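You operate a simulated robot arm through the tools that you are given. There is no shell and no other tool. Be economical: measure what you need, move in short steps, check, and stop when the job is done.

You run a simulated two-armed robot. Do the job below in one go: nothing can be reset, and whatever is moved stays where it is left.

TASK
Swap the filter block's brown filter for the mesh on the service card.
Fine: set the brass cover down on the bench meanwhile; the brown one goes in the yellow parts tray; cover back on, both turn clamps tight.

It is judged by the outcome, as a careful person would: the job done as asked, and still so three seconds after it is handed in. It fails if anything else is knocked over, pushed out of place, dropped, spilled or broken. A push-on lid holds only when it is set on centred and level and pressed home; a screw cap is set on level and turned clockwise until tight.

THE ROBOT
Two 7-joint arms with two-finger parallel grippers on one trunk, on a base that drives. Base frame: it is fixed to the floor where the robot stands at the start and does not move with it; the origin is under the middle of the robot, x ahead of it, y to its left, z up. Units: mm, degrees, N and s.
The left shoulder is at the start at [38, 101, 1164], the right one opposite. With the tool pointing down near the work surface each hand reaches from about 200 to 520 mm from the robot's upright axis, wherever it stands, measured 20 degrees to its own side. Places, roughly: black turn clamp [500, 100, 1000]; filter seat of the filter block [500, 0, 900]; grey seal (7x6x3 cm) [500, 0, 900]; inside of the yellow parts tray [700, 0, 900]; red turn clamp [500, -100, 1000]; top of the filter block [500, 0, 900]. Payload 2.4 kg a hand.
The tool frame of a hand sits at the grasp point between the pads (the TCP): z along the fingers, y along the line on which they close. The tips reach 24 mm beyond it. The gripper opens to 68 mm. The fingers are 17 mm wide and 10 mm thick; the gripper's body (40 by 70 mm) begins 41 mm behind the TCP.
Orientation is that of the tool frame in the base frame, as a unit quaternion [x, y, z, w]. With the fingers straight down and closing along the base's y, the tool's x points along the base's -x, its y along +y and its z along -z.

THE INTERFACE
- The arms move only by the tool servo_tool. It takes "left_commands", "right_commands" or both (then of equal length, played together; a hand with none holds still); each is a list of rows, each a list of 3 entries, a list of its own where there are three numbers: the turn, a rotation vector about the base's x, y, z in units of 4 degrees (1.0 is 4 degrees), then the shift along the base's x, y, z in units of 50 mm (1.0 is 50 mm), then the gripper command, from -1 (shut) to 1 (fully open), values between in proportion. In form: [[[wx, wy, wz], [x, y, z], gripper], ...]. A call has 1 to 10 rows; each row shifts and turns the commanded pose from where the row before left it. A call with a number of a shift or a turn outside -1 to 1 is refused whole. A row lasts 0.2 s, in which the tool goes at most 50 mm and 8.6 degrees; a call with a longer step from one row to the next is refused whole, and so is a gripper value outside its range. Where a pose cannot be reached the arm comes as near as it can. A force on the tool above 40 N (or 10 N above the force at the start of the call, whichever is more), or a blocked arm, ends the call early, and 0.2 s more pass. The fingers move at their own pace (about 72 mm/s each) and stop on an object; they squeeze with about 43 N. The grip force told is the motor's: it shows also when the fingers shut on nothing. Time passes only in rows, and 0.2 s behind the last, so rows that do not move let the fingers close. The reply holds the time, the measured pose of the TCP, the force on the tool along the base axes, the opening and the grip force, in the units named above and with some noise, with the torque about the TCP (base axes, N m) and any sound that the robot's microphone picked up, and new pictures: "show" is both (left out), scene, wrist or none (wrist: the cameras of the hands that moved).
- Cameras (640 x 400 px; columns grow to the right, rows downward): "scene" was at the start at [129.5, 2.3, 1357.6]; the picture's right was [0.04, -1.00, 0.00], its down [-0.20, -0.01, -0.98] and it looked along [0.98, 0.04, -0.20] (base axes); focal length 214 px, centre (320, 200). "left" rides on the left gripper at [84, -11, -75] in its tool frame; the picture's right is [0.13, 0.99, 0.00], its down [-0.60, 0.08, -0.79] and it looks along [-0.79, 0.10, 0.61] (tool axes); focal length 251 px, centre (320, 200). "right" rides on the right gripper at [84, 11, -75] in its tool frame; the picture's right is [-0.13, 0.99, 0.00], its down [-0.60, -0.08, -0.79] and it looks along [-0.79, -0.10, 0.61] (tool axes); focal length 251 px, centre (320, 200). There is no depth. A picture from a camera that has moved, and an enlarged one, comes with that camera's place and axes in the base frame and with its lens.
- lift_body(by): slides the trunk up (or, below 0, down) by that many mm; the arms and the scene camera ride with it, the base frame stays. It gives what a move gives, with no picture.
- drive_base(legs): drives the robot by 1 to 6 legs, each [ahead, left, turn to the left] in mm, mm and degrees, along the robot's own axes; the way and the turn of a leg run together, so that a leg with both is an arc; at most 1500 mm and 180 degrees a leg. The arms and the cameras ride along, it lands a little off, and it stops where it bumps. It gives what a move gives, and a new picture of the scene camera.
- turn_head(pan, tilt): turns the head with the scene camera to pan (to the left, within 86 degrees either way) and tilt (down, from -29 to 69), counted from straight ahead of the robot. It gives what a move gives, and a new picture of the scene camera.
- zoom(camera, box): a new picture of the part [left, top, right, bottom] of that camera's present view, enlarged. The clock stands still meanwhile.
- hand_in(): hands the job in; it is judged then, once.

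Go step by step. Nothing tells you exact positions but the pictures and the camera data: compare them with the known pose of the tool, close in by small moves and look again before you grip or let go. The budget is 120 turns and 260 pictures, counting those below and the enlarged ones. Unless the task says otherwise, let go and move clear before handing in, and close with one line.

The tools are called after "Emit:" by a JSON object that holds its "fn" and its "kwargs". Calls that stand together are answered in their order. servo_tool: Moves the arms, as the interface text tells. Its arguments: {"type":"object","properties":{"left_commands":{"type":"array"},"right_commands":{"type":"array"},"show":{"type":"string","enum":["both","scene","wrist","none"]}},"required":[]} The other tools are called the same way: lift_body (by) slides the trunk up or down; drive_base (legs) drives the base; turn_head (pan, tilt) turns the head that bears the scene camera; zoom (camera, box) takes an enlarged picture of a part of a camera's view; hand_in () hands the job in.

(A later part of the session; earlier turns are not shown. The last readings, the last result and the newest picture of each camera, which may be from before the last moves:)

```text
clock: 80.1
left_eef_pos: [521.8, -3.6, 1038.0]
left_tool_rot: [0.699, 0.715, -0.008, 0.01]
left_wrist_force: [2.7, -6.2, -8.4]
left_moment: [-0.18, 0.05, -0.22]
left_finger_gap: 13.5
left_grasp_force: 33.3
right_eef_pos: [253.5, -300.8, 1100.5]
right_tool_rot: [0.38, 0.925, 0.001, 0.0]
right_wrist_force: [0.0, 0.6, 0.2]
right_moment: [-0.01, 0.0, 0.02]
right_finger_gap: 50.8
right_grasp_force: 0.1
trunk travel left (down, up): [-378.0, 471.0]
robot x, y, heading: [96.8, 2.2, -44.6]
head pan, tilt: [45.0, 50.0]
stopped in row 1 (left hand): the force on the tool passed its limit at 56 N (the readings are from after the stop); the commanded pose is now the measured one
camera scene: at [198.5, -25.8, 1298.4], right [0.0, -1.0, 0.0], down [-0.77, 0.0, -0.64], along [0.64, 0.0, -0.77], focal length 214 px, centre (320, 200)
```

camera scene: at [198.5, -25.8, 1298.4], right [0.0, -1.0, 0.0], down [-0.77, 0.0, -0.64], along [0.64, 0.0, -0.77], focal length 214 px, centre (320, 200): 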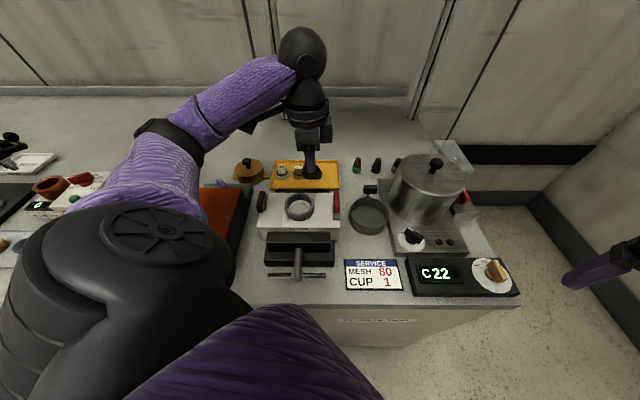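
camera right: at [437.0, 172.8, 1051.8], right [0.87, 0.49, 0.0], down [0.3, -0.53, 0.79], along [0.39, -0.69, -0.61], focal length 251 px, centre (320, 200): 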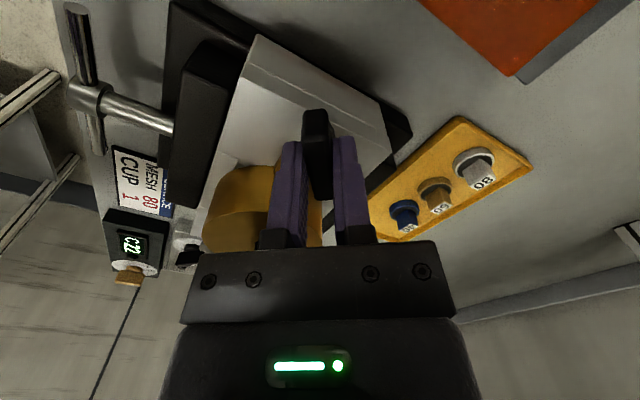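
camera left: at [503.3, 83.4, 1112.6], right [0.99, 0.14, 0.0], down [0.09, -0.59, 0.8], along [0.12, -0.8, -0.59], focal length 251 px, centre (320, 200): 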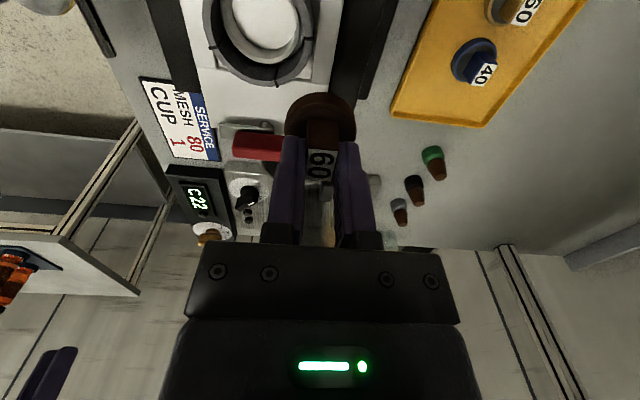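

Contact persists, likely the hand's camera bracket against my own forearm at this yaw. I'll back off and rotate the hand back toward yaw 0 while still holding the filter.

Emit:
{"fn": "servo_tool", "kwargs": {"left_commands": [[[0, 0, 0.5], [-0.3, 0.2, 0], -1], [[0, 0, 1], [-0.3, 0.1, 0], -1], [[0, 0, 1], [0, 0, 0], -1], [[0, 0, 1], [0, 0, 0], -1], [[0, 0, 1], [0, 0, 0], -1], [[0, 0, 1], [0, 0, 0], -1], [[0, 0, 1], [0, 0, 0], -1], [[0, 0, 1], [0, 0, 0], -1], [[0, 0, 1], [0, 0, 0], -1], [[0, 0, 1], [0, 0, 0], -1]], "show": "none"}}

Emit:
{"fn": "servo_tool", "kwargs": {"left_commands": [[[0, 0, 1], [0, 0, 0], -1], [[0, 0, 1], [0, 0, 0], -1], [[0, 0, 1], [0, 0, 0], -1], [[0, 0, 1], [0, 0, 0], -1], [[0, 0, 1], [0, 0, 0], -1], [[0, 0, 1], [0, 0, 0], -1], [[0, 0, 1], [0, 0, 0], -1], [[0, 0, 1], [0, 0, 0], -1], [[0, 0, 1], [0, 0, 0], -1], [[0, 0, 1], [0, 0, 0], -1]], "show": "both"}}

```text
clock: 82.3
left_eef_pos: [493.6, 10.8, 1040.3]
left_tool_rot: [0.427, 0.904, -0.004, 0.012]
left_wrist_force: [-0.3, -0.3, -0.9]
left_moment: [-0.01, 0.03, 0.04]
left_finger_gap: 13.4
left_grasp_force: 33.6
right_eef_pos: [253.2, -301.1, 1100.2]
right_tool_rot: [0.38, 0.925, 0.001, 0.0]
right_wrist_force: [-0.2, -0.5, -0.6]
right_moment: [0.02, 0.01, 0.02]
right_finger_gap: 50.9
right_grasp_force: 0.1
trunk travel left (down, up): [-378.0, 471.0]
robot x, y, heading: [94.5, -1.4, -44.6]
head pan, tilt: [45.0, 50.0]
```

```text
clock: 84.5
left_eef_pos: [493.0, 10.6, 1040.4]
left_tool_rot: [0.092, 0.996, -0.001, 0.012]
left_wrist_force: [0.8, 0.4, 0.3]
left_moment: [-0.02, 0.03, -0.01]
left_finger_gap: 13.7
left_grasp_force: 33.4
right_eef_pos: [252.0, -300.4, 1100.9]
right_tool_rot: [0.38, 0.925, 0.0, 0.001]
right_wrist_force: [0.2, -0.7, -0.5]
right_moment: [-0.02, 0.01, 0.01]
right_finger_gap: 50.9
right_grasp_force: 0.0
trunk travel left (down, up): [-378.0, 471.0]
robot x, y, heading: [94.2, 2.8, -44.8]
head pan, tilt: [45.0, 50.0]
camera scene: at [198.6, -25.8, 1298.4], right [0.0, -1.0, 0.0], down [-0.77, 0.0, -0.64], along [0.64, 0.0, -0.77], focal length 214 px, centre (320, 200)
camera left: at [403.9, 15.2, 1112.6], right [0.06, 1.0, 0.0], down [0.59, -0.03, 0.81], along [0.81, -0.05, -0.59], focal length 251 px, centre (320, 200)
```

scene: 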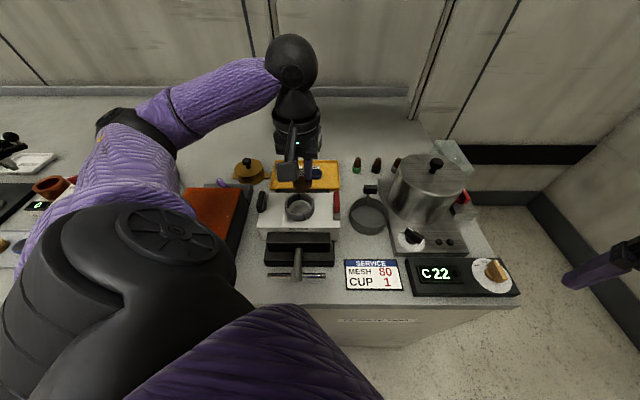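
left: 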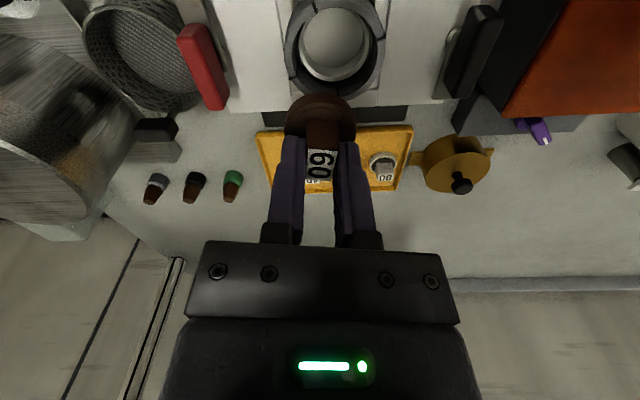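

The bracket is clear now. Continuing to the tray's free right side.

Emit:
{"fn": "servo_tool", "kwargs": {"left_commands": [[[0, 0.35, 0], [0.3, -0.12, 0], -1], [[0, 0, 0], [0.43, -0.17, 0], -1], [[0, 0, 0], [0.43, -0.17, 0], -1], [[0, 0, 0], [0.43, -0.17, 0], -1], [[0, 0, 0], [0.43, -0.17, 0], -1], [[0, 0, 0], [0.43, -0.17, 0], -1], [[0, 0, 0], [0.43, -0.17, 0], -1], [[0, 0, 0], [0.43, -0.17, 0], -1], [[0, 0, 0], [0, 0, -0.5], -1], [[0, 0, 0], [0, 0, -0.5], -1]], "show": "both"}}

Emit:
{"fn": "zoom", "kwargs": {"camera": "scene", "box": [240, 120, 360, 195]}}

```text
clock: 86.7
left_eef_pos: [658.4, -54.1, 988.7]
left_tool_rot: [0.093, 0.996, -0.001, 0.001]
left_wrist_force: [0.3, -0.1, -1.5]
left_moment: [-0.03, 0.0, -0.01]
left_finger_gap: 13.7
left_grasp_force: 33.3
right_eef_pos: [253.6, -302.2, 1100.8]
right_tool_rot: [0.381, 0.925, 0.002, 0.0]
right_wrist_force: [0.6, -0.3, -0.2]
right_moment: [-0.01, -0.02, -0.02]
right_finger_gap: 50.9
right_grasp_force: 0.0
trunk travel left (down, up): [-378.0, 471.0]
robot x, y, heading: [93.4, -1.1, -44.7]
head pan, tilt: [45.0, 50.0]
camera scene: at [198.7, -25.8, 1298.4], right [0.0, -1.0, 0.0], down [-0.77, 0.0, -0.64], along [0.64, 0.0, -0.77], focal length 214 px, centre (320, 200)
camera left: at [571.5, -48.8, 1063.3], right [0.06, 1.0, 0.0], down [0.61, -0.03, 0.79], along [0.79, -0.05, -0.61], focal length 251 px, centre (320, 200)
```

scene: 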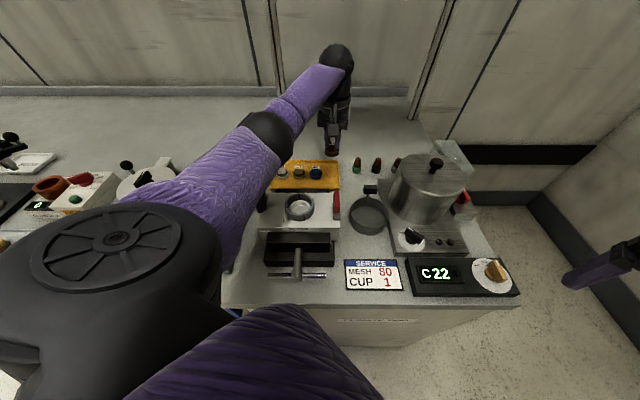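
left: 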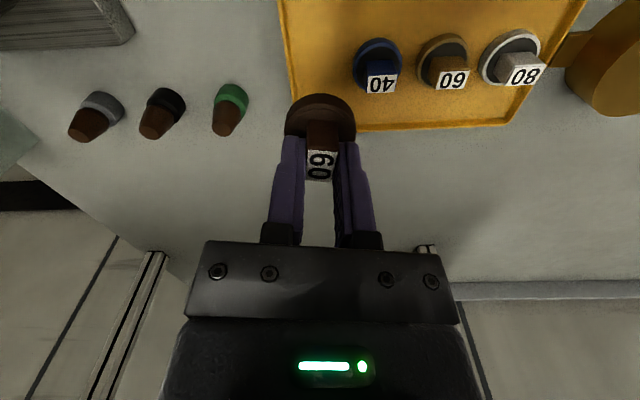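

```text
5.33 times, centred on (300, 158) of scene
camera zoom: at [198.7, -25.8, 1298.4], right [0.0, -1.0, 0.0], down [-0.77, 0.0, -0.64], along [0.64, 0.0, -0.77], focal length 1144 px, centre (427, 427)
```

zoom: 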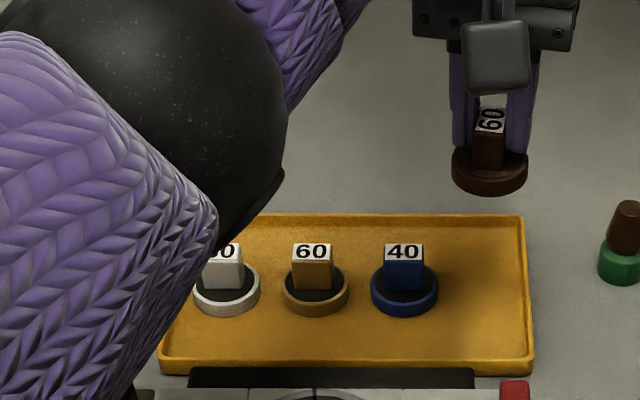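

The spot under the filter is clear, between the blue ring and the tray's right wall. I'll descend.

Emit:
{"fn": "servo_tool", "kwargs": {"left_commands": [[[0, 0, 0], [0, 0, -0.5], -1], [[0, 0, 0], [0, 0, -0.5], -1], [[0, 0, 0], [0, 0, -0.5], -1], [[0, 0, 0], [0, 0, -0.2], -1], [[0, 0, 0], [0, 0, 0], -1]], "show": "both"}}

Emit:
{"fn": "zoom", "kwargs": {"camera": "scene", "box": [240, 120, 360, 195]}}

```text
clock: 87.9
left_eef_pos: [658.3, -52.9, 903.4]
left_tool_rot: [0.093, 0.996, -0.002, -0.001]
left_wrist_force: [0.6, -0.5, -0.1]
left_moment: [0.01, 0.04, -0.01]
left_finger_gap: 13.8
left_grasp_force: 33.4
right_eef_pos: [252.5, -301.2, 1098.7]
right_tool_rot: [0.38, 0.925, 0.001, 0.0]
right_wrist_force: [0.0, -0.1, 0.1]
right_moment: [0.01, -0.01, 0.02]
right_finger_gap: 50.9
right_grasp_force: 0.1
trunk travel left (down, up): [-378.0, 471.0]
robot x, y, heading: [94.5, -2.2, -44.6]
head pan, tilt: [45.0, 50.0]
camera scene: at [198.7, -25.9, 1298.4], right [0.0, -1.0, 0.0], down [-0.77, 0.0, -0.64], along [0.64, 0.0, -0.77], focal length 214 px, centre (320, 200)
camera left: at [571.2, -48.6, 977.3], right [0.06, 1.0, 0.0], down [0.61, -0.03, 0.79], along [0.79, -0.05, -0.61], focal length 251 px, centre (320, 200)
```

scene: 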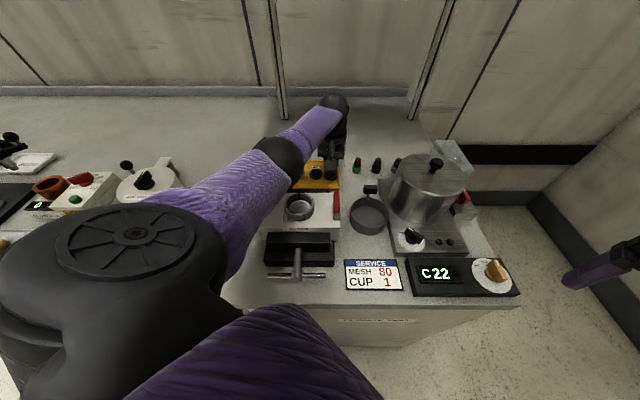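
left: 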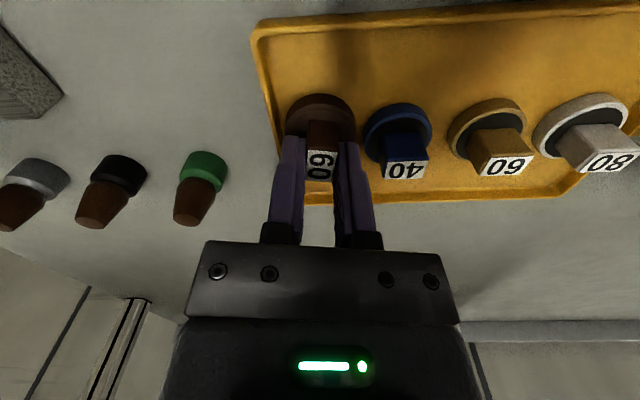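

```text
5.33 times, centred on (300, 158) of scene
camera zoom: at [198.7, -25.9, 1298.4], right [0.0, -1.0, 0.0], down [-0.77, 0.0, -0.64], along [0.64, 0.0, -0.77], focal length 1144 px, centre (427, 427)
```

zoom: 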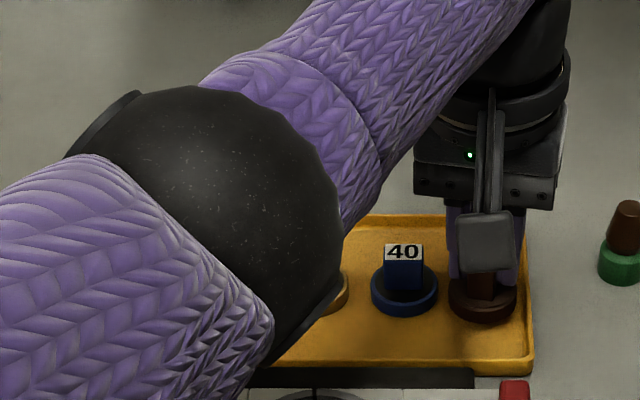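

The filter is just above the tray floor, beside the blue one. The elbow hangs low, so before going further I'll check its clearance over the block.

Emit:
{"fn": "turn_head", "kwargs": {"pan": 40, "tilt": 40}}

Emit:
{"fn": "zoom", "kwargs": {"camera": "right", "box": [0, 0, 640, 400]}}

```text
clock: 88.6
left_eef_pos: [657.6, -52.2, 902.8]
left_tool_rot: [0.093, 0.996, -0.001, -0.001]
left_wrist_force: [-0.4, -0.1, -0.4]
left_moment: [0.01, 0.01, -0.02]
left_finger_gap: 13.6
left_grasp_force: 33.2
right_eef_pos: [253.7, -301.1, 1101.3]
right_tool_rot: [0.379, 0.925, 0.0, 0.0]
right_wrist_force: [-0.3, -0.5, 0.6]
right_moment: [0.01, 0.0, 0.04]
right_finger_gap: 51.0
right_grasp_force: 0.0
trunk travel left (down, up): [-378.0, 471.0]
robot x, y, heading: [98.9, 0.8, -44.4]
head pan, tilt: [40.0, 40.0]
camera scene: at [206.4, -33.3, 1312.5], right [-0.08, -1.0, 0.0], down [-0.64, 0.05, -0.77], along [0.76, -0.06, -0.64], focal length 214 px, centre (320, 200)
```

scene: 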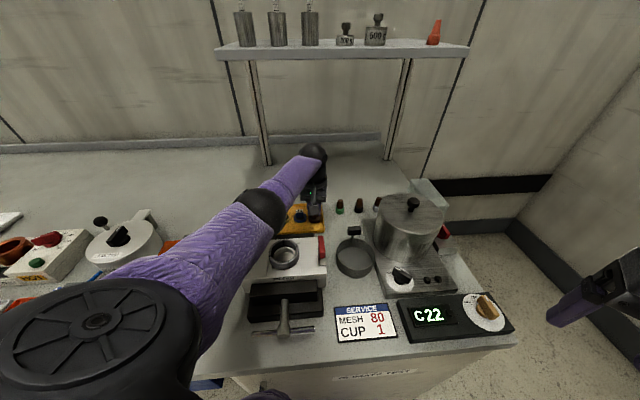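

```text
1.00 times, centred on (320, 200) of right (not enlarged: the box is as wide or as high as the picture)
camera zoom: at [201.8, -234.9, 1176.4], right [0.79, 0.61, 0.0], down [0.37, -0.48, 0.79], along [0.49, -0.63, -0.61], focal length 251 px, centre (320, 200)
```

zoom: 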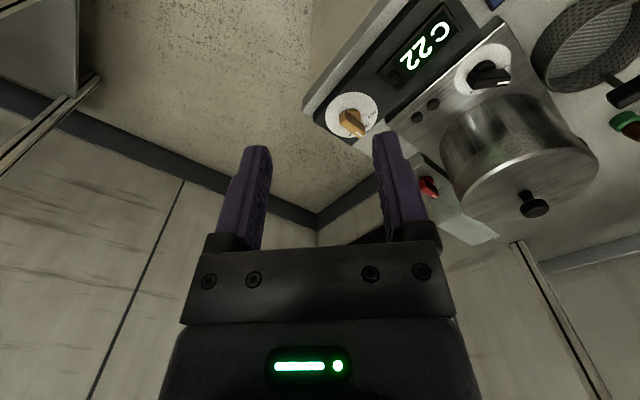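

The arm is nearly stretched, so the elbow stays well above the block. I'll lower the filter gently to the tray floor.

Emit:
{"fn": "servo_tool", "kwargs": {"left_commands": [[[0, 0, 0], [0, 0, -0.1], -1], [[0, 0, 0], [0, 0, -0.06], -1], [[0, 0, 0], [0, 0, -0.06], -1], [[0, 0, 0], [0, 0, -0.06], -1], [[0, 0, 0], [0, 0, 0], -1]], "show": "wrist"}}

```text
clock: 89.8
left_eef_pos: [657.1, -54.3, 891.5]
left_tool_rot: [0.092, 0.996, -0.002, 0.0]
left_wrist_force: [5.8, 4.1, 23.6]
left_moment: [0.19, -0.16, -0.02]
left_finger_gap: 13.6
left_grasp_force: 33.4
right_eef_pos: [251.5, -300.9, 1101.8]
right_tool_rot: [0.38, 0.925, 0.001, 0.001]
right_wrist_force: [-0.4, -0.4, 0.4]
right_moment: [0.02, -0.02, 0.01]
right_finger_gap: 50.7
right_grasp_force: 0.0
trunk travel left (down, up): [-378.0, 471.0]
robot x, y, heading: [91.5, -1.7, -44.9]
head pan, tilt: [40.0, 40.0]
camera left: at [571.1, -49.4, 966.0], right [0.06, 1.0, 0.0], down [0.61, -0.03, 0.8], along [0.79, -0.05, -0.61], focal length 251 px, centre (320, 200)
```

left: 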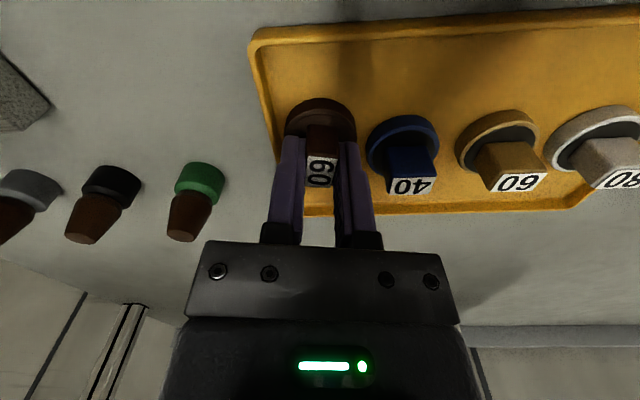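

The filter rests on the tray floor at TCP z≈892. I'll release and rise, then head for the 80 filter with the yaw brought to 0.

Emit:
{"fn": "servo_tool", "kwargs": {"left_commands": [[[0, 0, 0], [0, 0, 0.02], -0.3], [[0, 0, 0], [0, 0, 0], -0.3], [[0, 0, 0], [0, 0, 0.3], -0.3], [[0, 0, 0], [0, 0, 0.4], -0.3], [[0, 0, 0], [0, 0, 0.4], -0.3], [[0, 0, 1], [0, 0.3, 0.2], 0], [[0, 0, 1], [0.1, 0.5, 0.1], 0], [[0, 0, 0.7], [0, 0.6, 0], 0], [[0, 0, 0], [0, 0.6, 0], 0], [[0, 0, 0], [0, 0.6, 0], 0]], "show": "wrist"}}

Emit:
{"fn": "turn_head", "kwargs": {"pan": 45, "tilt": 50}}

Emit:
{"fn": "zoom", "kwargs": {"camera": "scene", "box": [240, 120, 360, 195]}}

```text
clock: 92.0
left_eef_pos: [663.5, 75.5, 961.7]
left_tool_rot: [0.0, 1.0, -0.002, -0.001]
left_wrist_force: [0.3, -0.5, 0.4]
left_moment: [0.0, 0.0, 0.0]
left_finger_gap: 33.9
left_grasp_force: 0.2
right_eef_pos: [252.7, -300.3, 1100.3]
right_tool_rot: [0.381, 0.925, 0.001, 0.0]
right_wrist_force: [0.2, 0.1, 0.0]
right_moment: [-0.01, 0.02, -0.01]
right_finger_gap: 51.1
right_grasp_force: 0.0
trunk travel left (down, up): [-378.0, 471.0]
robot x, y, heading: [94.9, -0.7, -44.6]
head pan, tilt: [40.0, 40.0]
camera left: at [577.9, 64.5, 1037.0], right [-0.13, 0.99, 0.0], down [0.6, 0.08, 0.79], along [0.79, 0.1, -0.61], focal length 251 px, centre (320, 200)
```

left: 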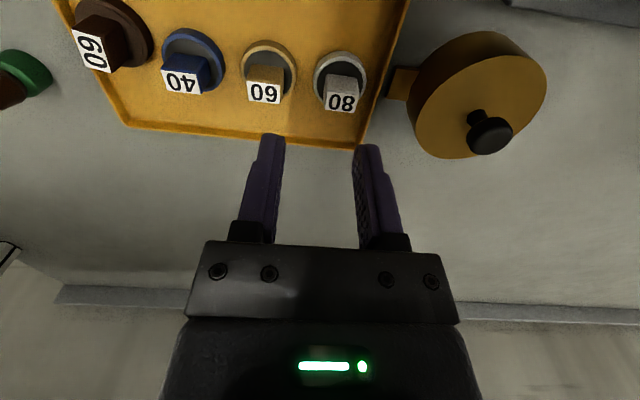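

```text
clock: 92.7
left_eef_pos: [664.9, 74.6, 962.1]
left_tool_rot: [0.0, 1.0, 0.0, 0.0]
left_wrist_force: [0.3, -0.5, 0.7]
left_moment: [-0.01, -0.02, 0.01]
left_finger_gap: 34.0
left_grasp_force: 0.1
right_eef_pos: [252.4, -300.8, 1100.6]
right_tool_rot: [0.381, 0.925, 0.001, 0.0]
right_wrist_force: [0.6, -0.9, 0.1]
right_moment: [0.02, -0.01, -0.02]
right_finger_gap: 50.9
right_grasp_force: 0.0
trunk travel left (down, up): [-378.0, 471.0]
robot x, y, heading: [97.4, -0.6, -44.5]
head pan, tilt: [45.0, 50.0]
camera scene: at [198.7, -25.9, 1298.4], right [0.0, -1.0, 0.0], down [-0.77, 0.0, -0.64], along [0.64, 0.0, -0.77], focal length 214 px, centre (320, 200)
```

scene: 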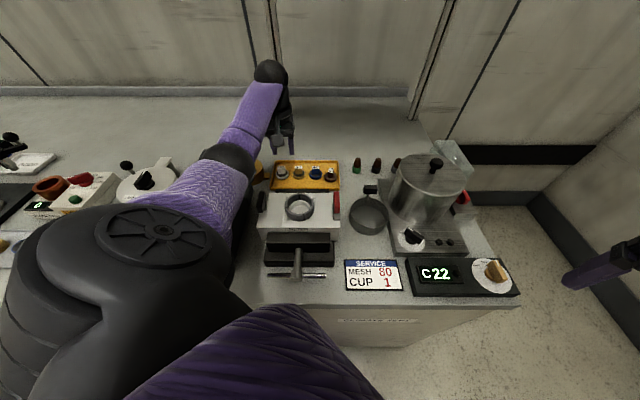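

```text
5.33 times, centred on (300, 158) of scene
camera zoom: at [198.7, -25.9, 1298.4], right [0.0, -1.0, 0.0], down [-0.77, 0.0, -0.64], along [0.64, 0.0, -0.77], focal length 1144 px, centre (427, 427)
```

zoom: 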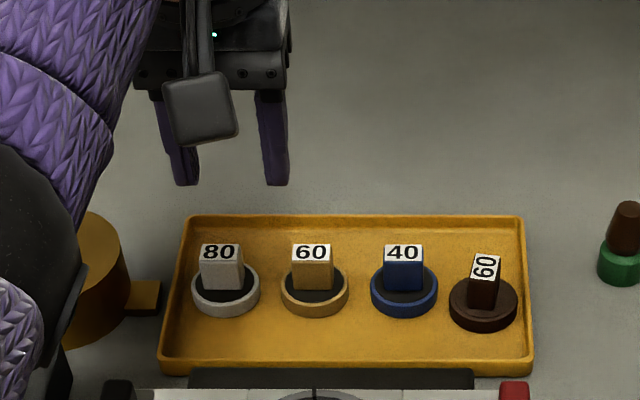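

The brown filter stands in the tray. The 80 filter's tab is at about [669, 90]. I'll move over it and lower with a small opening.

Emit:
{"fn": "servo_tool", "kwargs": {"left_commands": [[[0, 0, 0], [0.1, 0.3, 0], -0.12], [[0, 0, 0], [0, 0, -0.4], -0.12], [[0, 0, 0], [0, 0, -0.3], -0.12], [[0, 0, 0], [0, 0, 0], -0.12]], "show": "wrist"}}

Emit:
{"fn": "zoom", "kwargs": {"camera": "left", "box": [224, 70, 416, 190]}}

Emit:
{"fn": "zoom", "kwargs": {"camera": "scene", "box": [240, 120, 360, 195]}}

```text
clock: 93.7
left_eef_pos: [668.7, 90.4, 926.3]
left_tool_rot: [-0.001, 1.0, -0.002, 0.0]
left_wrist_force: [0.2, -0.2, 0.4]
left_moment: [-0.01, 0.0, 0.0]
left_finger_gap: 30.0
left_grasp_force: 0.1
right_eef_pos: [253.6, -301.0, 1101.2]
right_tool_rot: [0.38, 0.925, 0.0, 0.0]
right_wrist_force: [0.5, 0.4, 0.2]
right_moment: [-0.01, 0.03, -0.01]
right_finger_gap: 51.0
right_grasp_force: 0.1
trunk travel left (down, up): [-378.0, 471.0]
robot x, y, heading: [96.1, 1.1, -44.9]
head pan, tilt: [45.0, 50.0]
camera left: at [582.1, 79.5, 1001.1], right [-0.13, 0.99, 0.0], down [0.6, 0.08, 0.79], along [0.79, 0.1, -0.61], focal length 251 px, centre (320, 200)
```

left: 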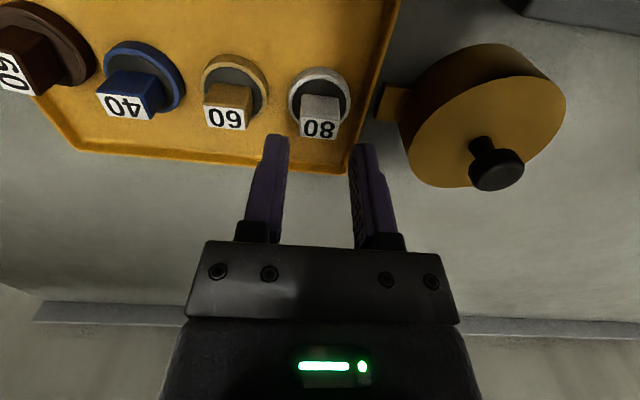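

```text
3.33 times, centred on (320, 130) of left
camera zoom: at [582.1, 79.5, 1001.1], right [-0.13, 0.99, 0.0], down [0.6, 0.08, 0.79], along [0.79, 0.1, -0.61], focal length 838 px, centre (320, 433)
```

zoom: 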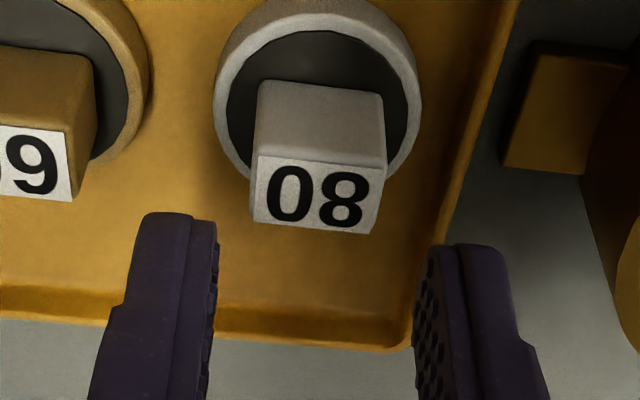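

```text
5.33 times, centred on (300, 158) of scene
camera zoom: at [198.7, -25.8, 1298.4], right [0.0, -1.0, 0.0], down [-0.77, 0.0, -0.64], along [0.64, 0.0, -0.77], focal length 1144 px, centre (427, 427)
```

zoom: 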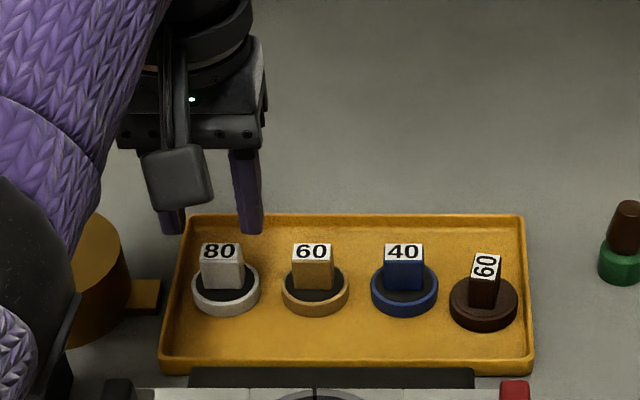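

The tab centre is at [671, 90.3]. I'll shift 2.5 mm forward, descend to z≈896 and grip.

Emit:
{"fn": "servo_tool", "kwargs": {"left_commands": [[[0, 0, 0], [0.05, 0, -0.3], -0.12], [[0, 0, 0], [0, 0, -0.3], -0.12], [[0, 0, 0], [0, 0, 0], -0.12], [[0, 0, 0], [0, 0, 0], -1], [[0, 0, 0], [0, 0, 0], -1]], "show": "wrist"}}

Emit:
{"fn": "zoom", "kwargs": {"camera": "left", "box": [224, 70, 416, 190]}}

```text
clock: 94.9
left_eef_pos: [671.7, 90.5, 895.6]
left_tool_rot: [-0.001, 1.0, -0.002, 0.0]
left_wrist_force: [0.9, 0.4, 0.9]
left_moment: [0.02, 0.0, -0.02]
left_finger_gap: 20.3
left_grasp_force: 38.2
right_eef_pos: [253.6, -300.9, 1100.4]
right_tool_rot: [0.38, 0.925, 0.001, 0.001]
right_wrist_force: [-0.4, -0.2, 0.3]
right_moment: [-0.03, -0.01, 0.0]
right_finger_gap: 50.7
right_grasp_force: 0.1
trunk travel left (down, up): [-378.0, 471.0]
robot x, y, heading: [94.6, -0.8, -44.7]
head pan, tilt: [45.0, 50.0]
camera left: at [584.5, 79.3, 970.5], right [-0.13, 0.99, 0.0], down [0.6, 0.08, 0.79], along [0.79, 0.1, -0.61], focal length 251 px, centre (320, 200)
```

left: 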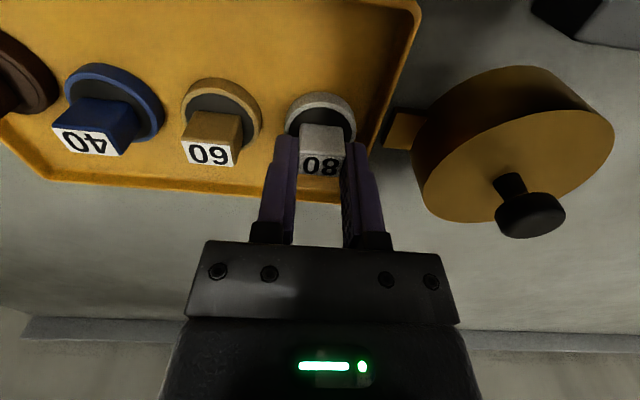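

```text
3.33 times, centred on (320, 130) of left
camera zoom: at [584.5, 79.3, 970.5], right [-0.13, 0.99, 0.0], down [0.6, 0.08, 0.79], along [0.79, 0.1, -0.61], focal length 838 px, centre (320, 433)
```

zoom: 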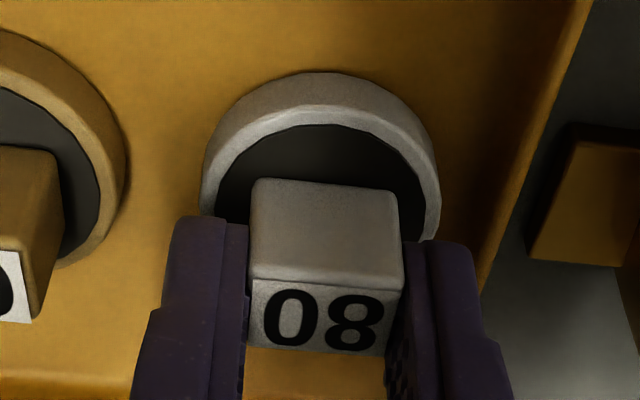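

The 80 filter is gripped on centre. I'll lift it and carry it over the seat.

Emit:
{"fn": "servo_tool", "kwargs": {"left_commands": [[[0, 0, 0], [0, 0, 0.2], -1], [[0, 0, 0], [0, 0, 0.5], -1], [[0, 0, 0], [0, 0, 0.6], -1], [[0, 0, 0], [0, 0, 0.7], -1], [[0, 0, 0], [0, 0, 0.7], -1], [[0, 0, 0], [-0.6, -0.22, 0.1], -1], [[0, 0, 0], [-0.6, -0.22, 0], -1], [[0, 0, 0], [-0.6, -0.22, 0], -1], [[0, 0, 0], [-0.6, -0.22, 0], -1], [[0, 0, 0], [-0.6, -0.22, 0], -1]], "show": "none"}}

Emit:
{"fn": "servo_tool", "kwargs": {"left_commands": [[[0, 0, 0], [-0.6, -0.22, 0], -1], [[0, 0, 0], [-0.27, -0.1, 0], -1], [[0, 0, 0], [0, 0, 0], -1]], "show": "wrist"}}

Emit:
{"fn": "zoom", "kwargs": {"camera": "scene", "box": [240, 150, 360, 225]}}

```text
clock: 97.1
left_eef_pos: [519.8, 32.3, 1037.2]
left_tool_rot: [-0.002, 1.0, -0.001, 0.0]
left_wrist_force: [0.8, 0.3, 0.0]
left_moment: [-0.01, -0.01, -0.03]
left_finger_gap: 20.4
left_grasp_force: 38.0
right_eef_pos: [252.0, -300.9, 1099.9]
right_tool_rot: [0.38, 0.925, 0.001, 0.001]
right_wrist_force: [-0.3, -0.5, 0.3]
right_moment: [0.02, 0.01, 0.0]
right_finger_gap: 51.2
right_grasp_force: 0.2
trunk travel left (down, up): [-378.0, 471.0]
robot x, y, heading: [100.9, 2.0, -44.5]
head pan, tilt: [45.0, 50.0]
```

```text
clock: 97.9
left_eef_pos: [477.1, 17.1, 1036.1]
left_tool_rot: [-0.001, 1.0, -0.001, 0.0]
left_wrist_force: [0.1, -0.2, -0.5]
left_moment: [0.01, -0.01, -0.02]
left_finger_gap: 20.2
left_grasp_force: 37.2
right_eef_pos: [252.3, -300.6, 1100.3]
right_tool_rot: [0.38, 0.925, 0.001, 0.001]
right_wrist_force: [0.1, -0.1, 0.2]
right_moment: [0.01, 0.0, 0.0]
right_finger_gap: 50.9
right_grasp_force: 0.1
trunk travel left (down, up): [-378.0, 471.0]
robot x, y, heading: [94.3, 0.4, -44.8]
head pan, tilt: [45.0, 50.0]
camera left: at [391.2, 6.9, 1110.5], right [-0.13, 0.99, 0.0], down [0.6, 0.08, 0.79], along [0.79, 0.1, -0.61], focal length 251 px, centre (320, 200)
```

left: 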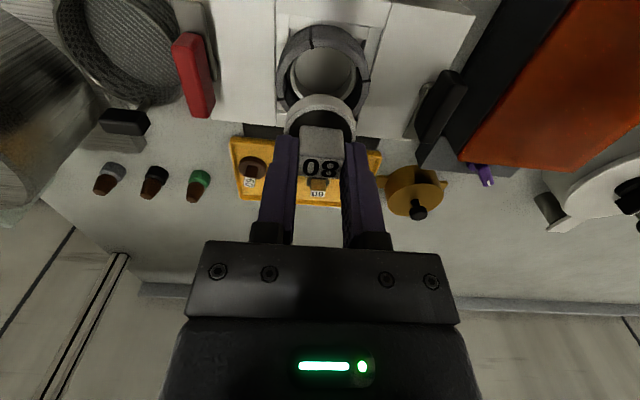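

```text
5.33 times, centred on (300, 188) of scene
camera zoom: at [198.7, -25.8, 1298.4], right [0.0, -1.0, 0.0], down [-0.77, 0.0, -0.64], along [0.64, 0.0, -0.77], focal length 1144 px, centre (427, 267)
```

zoom: 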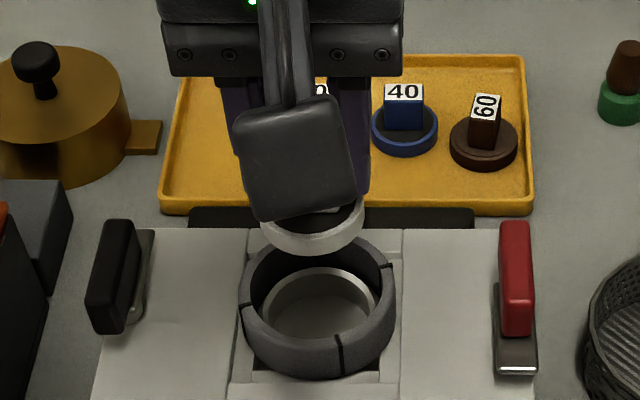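

Comparing the filter ring and seat in the scene view, the seat axis is at about [478, 19]. I'll correct by 1–2 mm and lower into the seal.

Emit:
{"fn": "servo_tool", "kwargs": {"left_commands": [[[0, 0, 0], [0.02, 0.04, -0.2], -1], [[0, 0, 0], [0, 0, -0.2], -1], [[0, 0, 0], [0, 0, -0.2], -1], [[0, 0, 0], [0, 0, 0], -1]], "show": "wrist"}}

Emit:
{"fn": "zoom", "kwargs": {"camera": "left", "box": [224, 50, 416, 170]}}

Emit:
{"fn": "zoom", "kwargs": {"camera": "scene", "box": [260, 170, 340, 220]}}

```text
clock: 98.9
left_eef_pos: [478.7, 20.3, 1005.9]
left_tool_rot: [-0.001, 1.0, -0.001, 0.0]
left_wrist_force: [-0.5, 0.3, -0.3]
left_moment: [-0.01, -0.01, -0.02]
left_finger_gap: 20.3
left_grasp_force: 37.9
right_eef_pos: [253.0, -301.3, 1100.5]
right_tool_rot: [0.381, 0.925, 0.001, 0.0]
right_wrist_force: [0.7, -0.6, -0.9]
right_moment: [-0.01, -0.01, -0.01]
right_finger_gap: 50.8
right_grasp_force: 0.0
trunk travel left (down, up): [-378.0, 471.0]
robot x, y, heading: [96.4, 1.5, -44.7]
head pan, tilt: [45.0, 50.0]
camera left: at [392.6, 8.9, 1079.8], right [-0.13, 0.99, 0.0], down [0.6, 0.08, 0.79], along [0.79, 0.1, -0.61], focal length 251 px, centre (320, 200)
```

left: 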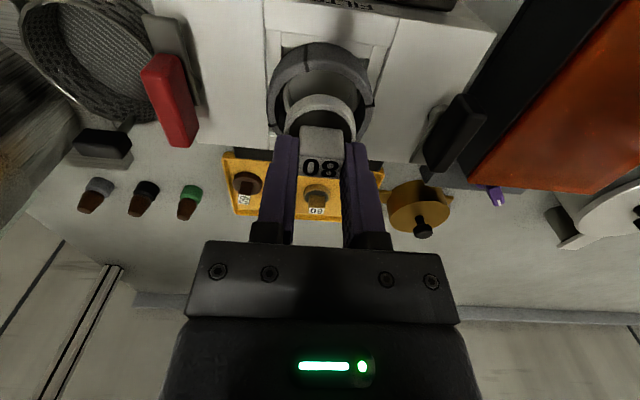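

```text
3.33 times, centred on (320, 110) of left
camera zoom: at [392.6, 8.9, 1079.8], right [-0.13, 0.99, 0.0], down [0.6, 0.08, 0.79], along [0.79, 0.1, -0.61], focal length 838 px, centre (320, 500)
```

zoom: 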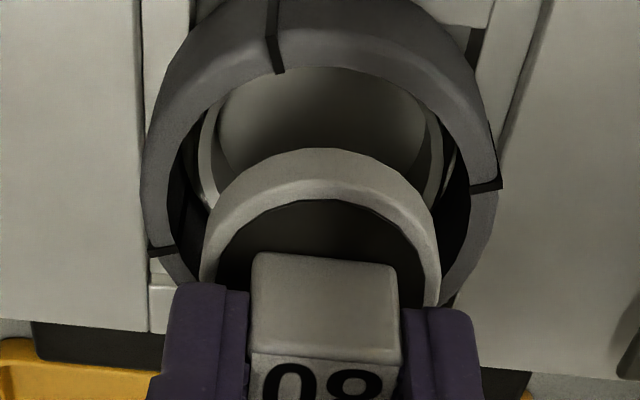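

```text
8.00 times, centred on (300, 195) of scene
camera zoom: at [198.6, -25.8, 1298.4], right [0.0, -1.0, 0.0], down [-0.77, 0.0, -0.64], along [0.64, 0.0, -0.77], focal length 1716 px, centre (480, 240)
```

zoom: 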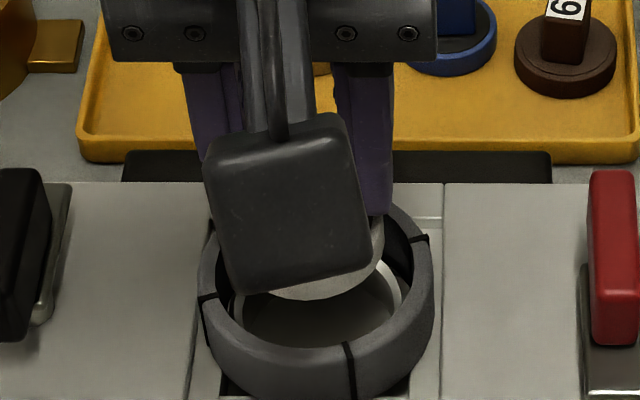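

The filter and seat ring are centred laterally in the wrist view. I'll lower slowly and watch the force.

Emit:
{"fn": "servo_tool", "kwargs": {"left_commands": [[[0, 0, 0], [-0.01, 0, -0.12], -1], [[0, 0, 0], [0, 0, -0.12], -1], [[0, 0, 0], [0, 0, -0.12], -1], [[0, 0, 0], [0, 0, -0.1], -1], [[0, 0, 0], [0, 0, 0], -1]], "show": "none"}}

Emit:
{"fn": "zoom", "kwargs": {"camera": "left", "box": [224, 50, 416, 170]}}

```text
clock: 100.1
left_eef_pos: [477.9, 20.1, 982.1]
left_tool_rot: [-0.001, 1.0, -0.002, 0.0]
left_wrist_force: [0.4, 1.1, -0.5]
left_moment: [0.05, 0.02, 0.0]
left_finger_gap: 20.5
left_grasp_force: 38.1
right_eef_pos: [253.3, -300.5, 1099.8]
right_tool_rot: [0.38, 0.925, 0.0, 0.0]
right_wrist_force: [0.1, 0.0, 0.2]
right_moment: [0.01, 0.03, 0.0]
right_finger_gap: 50.8
right_grasp_force: 0.0
trunk travel left (down, up): [-378.0, 471.0]
robot x, y, heading: [92.1, -1.1, -44.8]
head pan, tilt: [45.0, 50.0]
```

```text
3.33 times, centred on (320, 110) of left
camera zoom: at [391.1, 9.3, 1057.6], right [-0.13, 0.99, 0.0], down [0.6, 0.08, 0.79], along [0.79, 0.1, -0.61], focal length 838 px, centre (320, 500)
```

zoom: 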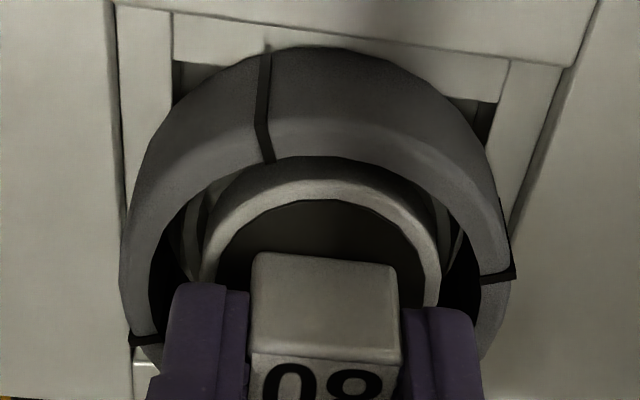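

Going well with no contact. Continuing the last ~15 mm.

Emit:
{"fn": "servo_tool", "kwargs": {"left_commands": [[[0, 0, 0], [0, -0.01, -0.06], -1], [[0, 0, 0], [0, 0, -0.06], -1], [[0, 0, 0], [0, 0, -0.06], -1], [[0, 0, 0], [0, 0, 0], -1]], "show": "none"}}

Emit:
{"fn": "servo_tool", "kwargs": {"left_commands": [[[0, 0, 0], [0, 0, -0.05], -1], [[0, 0, 0], [0, 0, -0.05], -1], [[0, 0, 0], [0, 0, -0.05], -1], [[0, 0, 0], [0, 0, 0], -1]], "show": "wrist"}}

Emit:
{"fn": "zoom", "kwargs": {"camera": "left", "box": [224, 50, 416, 170]}}

```text
clock: 101.1
left_eef_pos: [477.5, 20.9, 976.2]
left_tool_rot: [0.0, 1.0, -0.001, 0.003]
left_wrist_force: [4.8, 1.4, 35.5]
left_moment: [0.28, 0.3, -0.07]
left_finger_gap: 20.4
left_grasp_force: 37.9
right_eef_pos: [251.1, -301.1, 1100.3]
right_tool_rot: [0.38, 0.925, 0.0, 0.0]
right_wrist_force: [-0.3, -0.1, 0.7]
right_moment: [-0.02, -0.01, 0.01]
right_finger_gap: 51.2
right_grasp_force: 0.1
trunk travel left (down, up): [-378.0, 471.0]
robot x, y, heading: [92.7, -1.9, -44.9]
head pan, tilt: [45.0, 50.0]
```

```text
clock: 101.4
left_eef_pos: [476.0, 21.1, 975.8]
left_tool_rot: [0.0, 1.0, -0.002, 0.003]
left_wrist_force: [-3.7, 1.6, 22.6]
left_moment: [0.23, 0.43, 0.0]
left_finger_gap: 20.4
left_grasp_force: 38.0
right_eef_pos: [251.0, -300.8, 1101.0]
right_tool_rot: [0.38, 0.925, 0.002, 0.0]
right_wrist_force: [-0.4, -0.3, -0.5]
right_moment: [-0.01, -0.01, -0.02]
right_finger_gap: 50.8
right_grasp_force: 0.0
trunk travel left (down, up): [-378.0, 471.0]
robot x, y, heading: [96.2, -0.0, -44.8]
head pan, tilt: [45.0, 50.0]
stopped in row 1 (left hand): the force on the tool passed its limit at 51 N (the readings are from after the stop); the commanded pose is now the measured one
camera left: at [390.5, 9.8, 1049.2], right [-0.13, 0.99, -0.01], down [0.6, 0.08, 0.8], along [0.79, 0.1, -0.6], focal length 251 px, centre (320, 200)
```

left: 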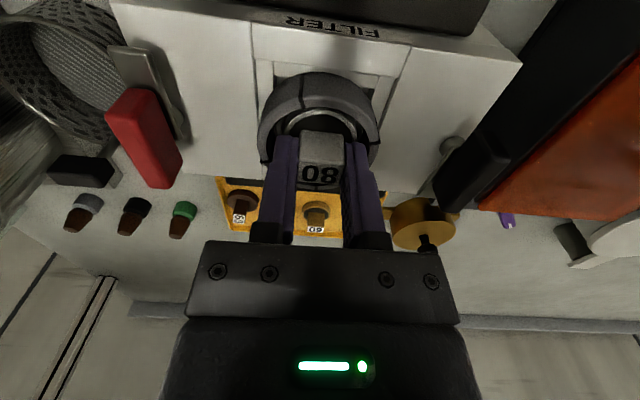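

```text
3.33 times, centred on (320, 110) of left
camera zoom: at [390.5, 9.8, 1049.2], right [-0.13, 0.99, -0.01], down [0.6, 0.08, 0.8], along [0.79, 0.1, -0.6], focal length 838 px, centre (320, 500)
```

zoom: 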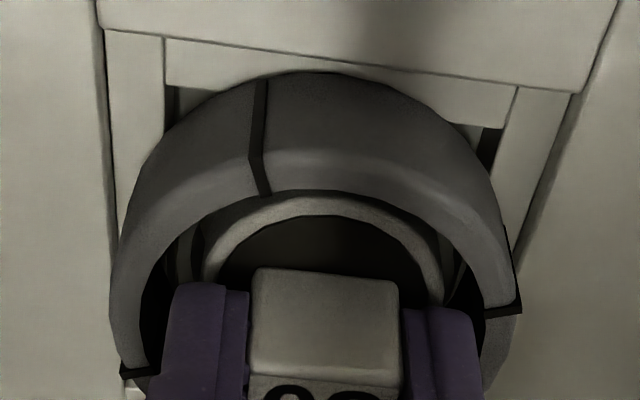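

Contact came about 9 mm early. The moment shows the filter rim catching at the front-left of the seat. I'll lift 5 mm, shift back and right slightly, and retry.

Emit:
{"fn": "servo_tool", "kwargs": {"left_commands": [[[0, 0, 0], [0, 0, 0.12], -1], [[0, 0, 0], [0.05, -0.04, 0], -1], [[0, 0, 0], [0, 0, 0], -1]], "show": "none"}}

Emit:
{"fn": "servo_tool", "kwargs": {"left_commands": [[[0, 0, 0], [0, 0, -0.05], -1], [[0, 0, 0], [0, 0, -0.05], -1], [[0, 0, 0], [0, 0, -0.05], -1], [[0, 0, 0], [0, 0, 0], -1]], "show": "wrist"}}

```text
clock: 102.2
left_eef_pos: [481.6, 18.9, 978.9]
left_tool_rot: [-0.002, 1.0, -0.001, 0.003]
left_wrist_force: [0.2, 0.8, -0.5]
left_moment: [-0.01, -0.01, 0.01]
left_finger_gap: 20.6
left_grasp_force: 37.9
right_eef_pos: [251.4, -300.9, 1101.8]
right_tool_rot: [0.381, 0.925, 0.001, 0.0]
right_wrist_force: [0.8, 0.9, 0.9]
right_moment: [-0.02, 0.04, 0.01]
right_finger_gap: 50.7
right_grasp_force: 0.2
trunk travel left (down, up): [-378.0, 471.0]
robot x, y, heading: [95.8, -0.6, -44.5]
head pan, tilt: [45.0, 50.0]
```

```text
clock: 103.2
left_eef_pos: [481.8, 18.8, 974.2]
left_tool_rot: [-0.001, 1.0, -0.005, 0.009]
left_wrist_force: [-3.9, 1.7, 20.2]
left_moment: [0.06, -0.18, -0.01]
left_finger_gap: 20.3
left_grasp_force: 37.6
right_eef_pos: [251.0, -301.1, 1101.2]
right_tool_rot: [0.38, 0.925, 0.001, 0.001]
right_wrist_force: [-0.6, -0.9, 0.0]
right_moment: [0.01, 0.04, -0.02]
right_finger_gap: 51.3
right_grasp_force: 0.0
trunk travel left (down, up): [-378.0, 471.0]
robot x, y, heading: [93.5, -1.1, -44.7]
head pan, tilt: [45.0, 50.0]
stopped in row 4 (left hand): the force on the tool passed its limit at 42 N (the readings are from after the stop); the commanded pose is now the measured one
camera left: at [394.4, 7.8, 1048.9], right [-0.13, 0.99, -0.01], down [0.59, 0.09, 0.8], along [0.8, 0.1, -0.6], focal length 251 px, centre (320, 200)
```

left: 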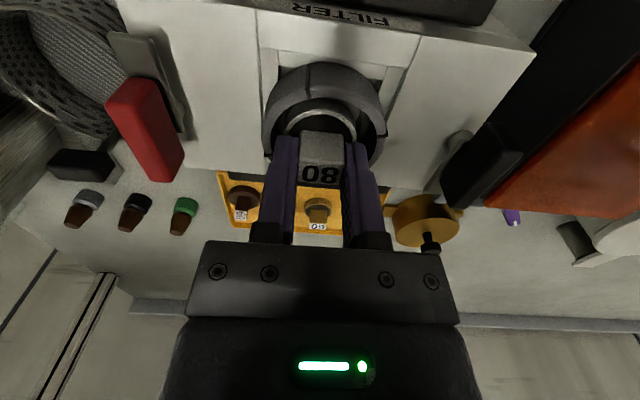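

Now the contact is on the far side, so centre lies between, at x≈479.5. I'll lift, re-level, shift 2.3 mm back and retry.

Emit:
{"fn": "servo_tool", "kwargs": {"left_commands": [[[0, 0, 0], [0, 0, 0.12], -1], [[-0.05, 0.27, 0], [-0.04, 0, 0], -1], [[0, 0, 0], [0, 0, 0], -1]], "show": "none"}}

Emit:
{"fn": "servo_tool", "kwargs": {"left_commands": [[[0, 0, 0], [0, 0, -0.06], -1], [[0, 0, 0], [0, 0, -0.06], -1], [[0, 0, 0], [0, 0, -0.05], -1], [[0, 0, 0], [0, 0, 0], -1]], "show": "wrist"}}

```text
clock: 104.0
left_eef_pos: [481.5, 18.6, 979.6]
left_tool_rot: [-0.002, 1.0, -0.006, -0.004]
left_wrist_force: [-0.7, 1.1, -0.4]
left_moment: [-0.02, -0.01, 0.04]
left_finger_gap: 20.6
left_grasp_force: 38.1
right_eef_pos: [253.5, -300.7, 1100.2]
right_tool_rot: [0.381, 0.925, 0.001, 0.0]
right_wrist_force: [0.4, 0.3, 0.0]
right_moment: [-0.01, 0.0, -0.02]
right_finger_gap: 51.1
right_grasp_force: 0.1
trunk travel left (down, up): [-378.0, 471.0]
robot x, y, heading: [98.9, -2.9, -44.9]
head pan, tilt: [45.0, 50.0]
```

```text
clock: 104.9
left_eef_pos: [479.7, 17.4, 975.1]
left_tool_rot: [-0.001, 1.0, -0.008, 0.002]
left_wrist_force: [-5.4, 2.8, 24.0]
left_moment: [-0.07, -0.2, 0.01]
left_finger_gap: 20.1
left_grasp_force: 37.7
right_eef_pos: [251.1, -301.2, 1101.0]
right_tool_rot: [0.38, 0.925, 0.001, 0.001]
right_wrist_force: [0.3, 0.8, -0.7]
right_moment: [0.01, 0.0, -0.01]
right_finger_gap: 51.0
right_grasp_force: 0.1
trunk travel left (down, up): [-378.0, 471.0]
robot x, y, heading: [95.8, 1.3, -44.8]
head pan, tilt: [45.0, 50.0]
stopped in row 4 (left hand): the force on the tool passed its limit at 42 N (the readings are from after the stop); the commanded pose is now the measured one
camera left: at [394.2, 7.8, 1049.8], right [-0.13, 0.99, -0.02], down [0.6, 0.09, 0.79], along [0.79, 0.1, -0.61], focal length 251 px, centre (320, 200)
```

left: 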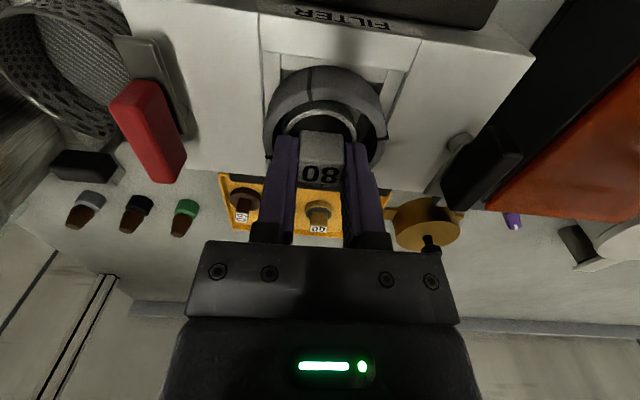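

The block repeats at the same height, where the fingertips also first touched the seal. I'll look closely at the fingers versus the seal rim.

Emit:
{"fn": "zoom", "kwargs": {"camera": "left", "box": [250, 60, 394, 150]}}

Emit:
{"fn": "zoom", "kwargs": {"camera": "scene", "box": [270, 180, 334, 220]}}

```text
4.44 times, centred on (322, 105) of left
camera zoom: at [394.2, 7.8, 1049.8], right [-0.13, 0.99, -0.02], down [0.6, 0.09, 0.79], along [0.79, 0.1, -0.61], focal length 1118 px, centre (311, 622)
```

zoom: 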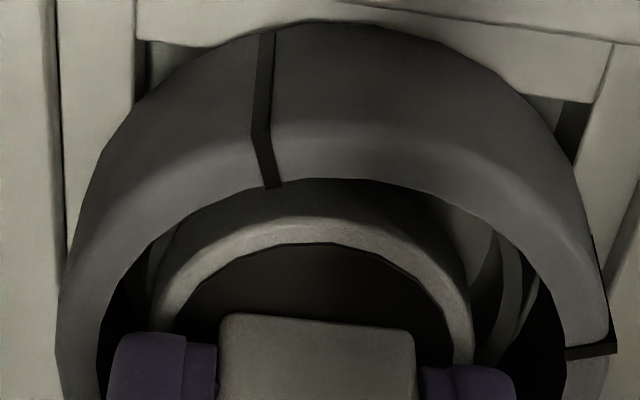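

```text
10.00 times, centred on (302, 200) of scene
camera zoom: at [196.2, -25.4, 1298.7], right [0.01, -1.0, 0.0], down [-0.76, 0.0, -0.64], along [0.64, 0.0, -0.76], focal length 2145 px, centre (500, 200)
```

zoom: 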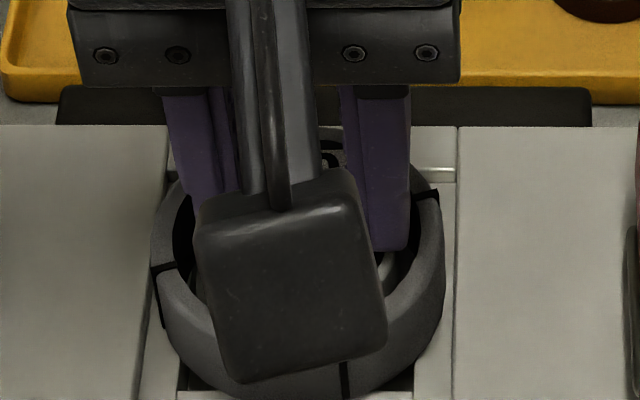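

The hand has slid about 2 mm toward −y and is leaning slightly. I'll lift, re-level, recentre at [479.3, 19.5] and check before lowering.

Emit:
{"fn": "servo_tool", "kwargs": {"left_commands": [[[0, 0, 0], [0, 0, 0.14], -1], [[0.23, 0.05, 0], [-0.01, 0.03, 0], -1], [[0, 0, 0], [0, 0, 0], -1], [[0, 0, 0], [0, 0, 0], -1]], "show": "none"}}

Emit:
{"fn": "zoom", "kwargs": {"camera": "left", "box": [250, 60, 394, 150]}}

```text
clock: 105.9
left_eef_pos: [481.5, 19.4, 980.8]
left_tool_rot: [-0.002, 1.0, 0.001, -0.002]
left_wrist_force: [-0.1, 0.0, -1.0]
left_moment: [0.01, -0.02, 0.03]
left_finger_gap: 20.5
left_grasp_force: 37.9
right_eef_pos: [253.2, -300.4, 1099.7]
right_tool_rot: [0.381, 0.925, 0.0, 0.001]
right_wrist_force: [0.1, -0.1, 0.1]
right_moment: [0.0, -0.01, 0.03]
right_finger_gap: 51.1
right_grasp_force: 0.0
trunk travel left (down, up): [-378.0, 471.0]
robot x, y, heading: [93.9, -2.1, -44.8]
head pan, tilt: [45.0, 50.0]
```

```text
4.44 times, centred on (322, 105) of left
camera zoom: at [395.4, 7.8, 1055.5], right [-0.13, 0.99, 0.0], down [0.61, 0.08, 0.79], along [0.78, 0.11, -0.61], focal length 1118 px, centre (311, 622)
```

zoom: 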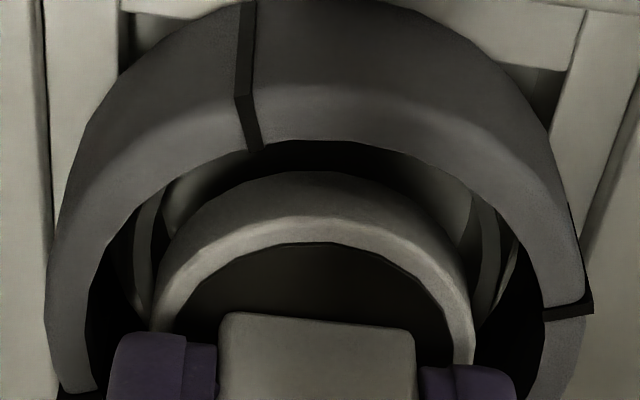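

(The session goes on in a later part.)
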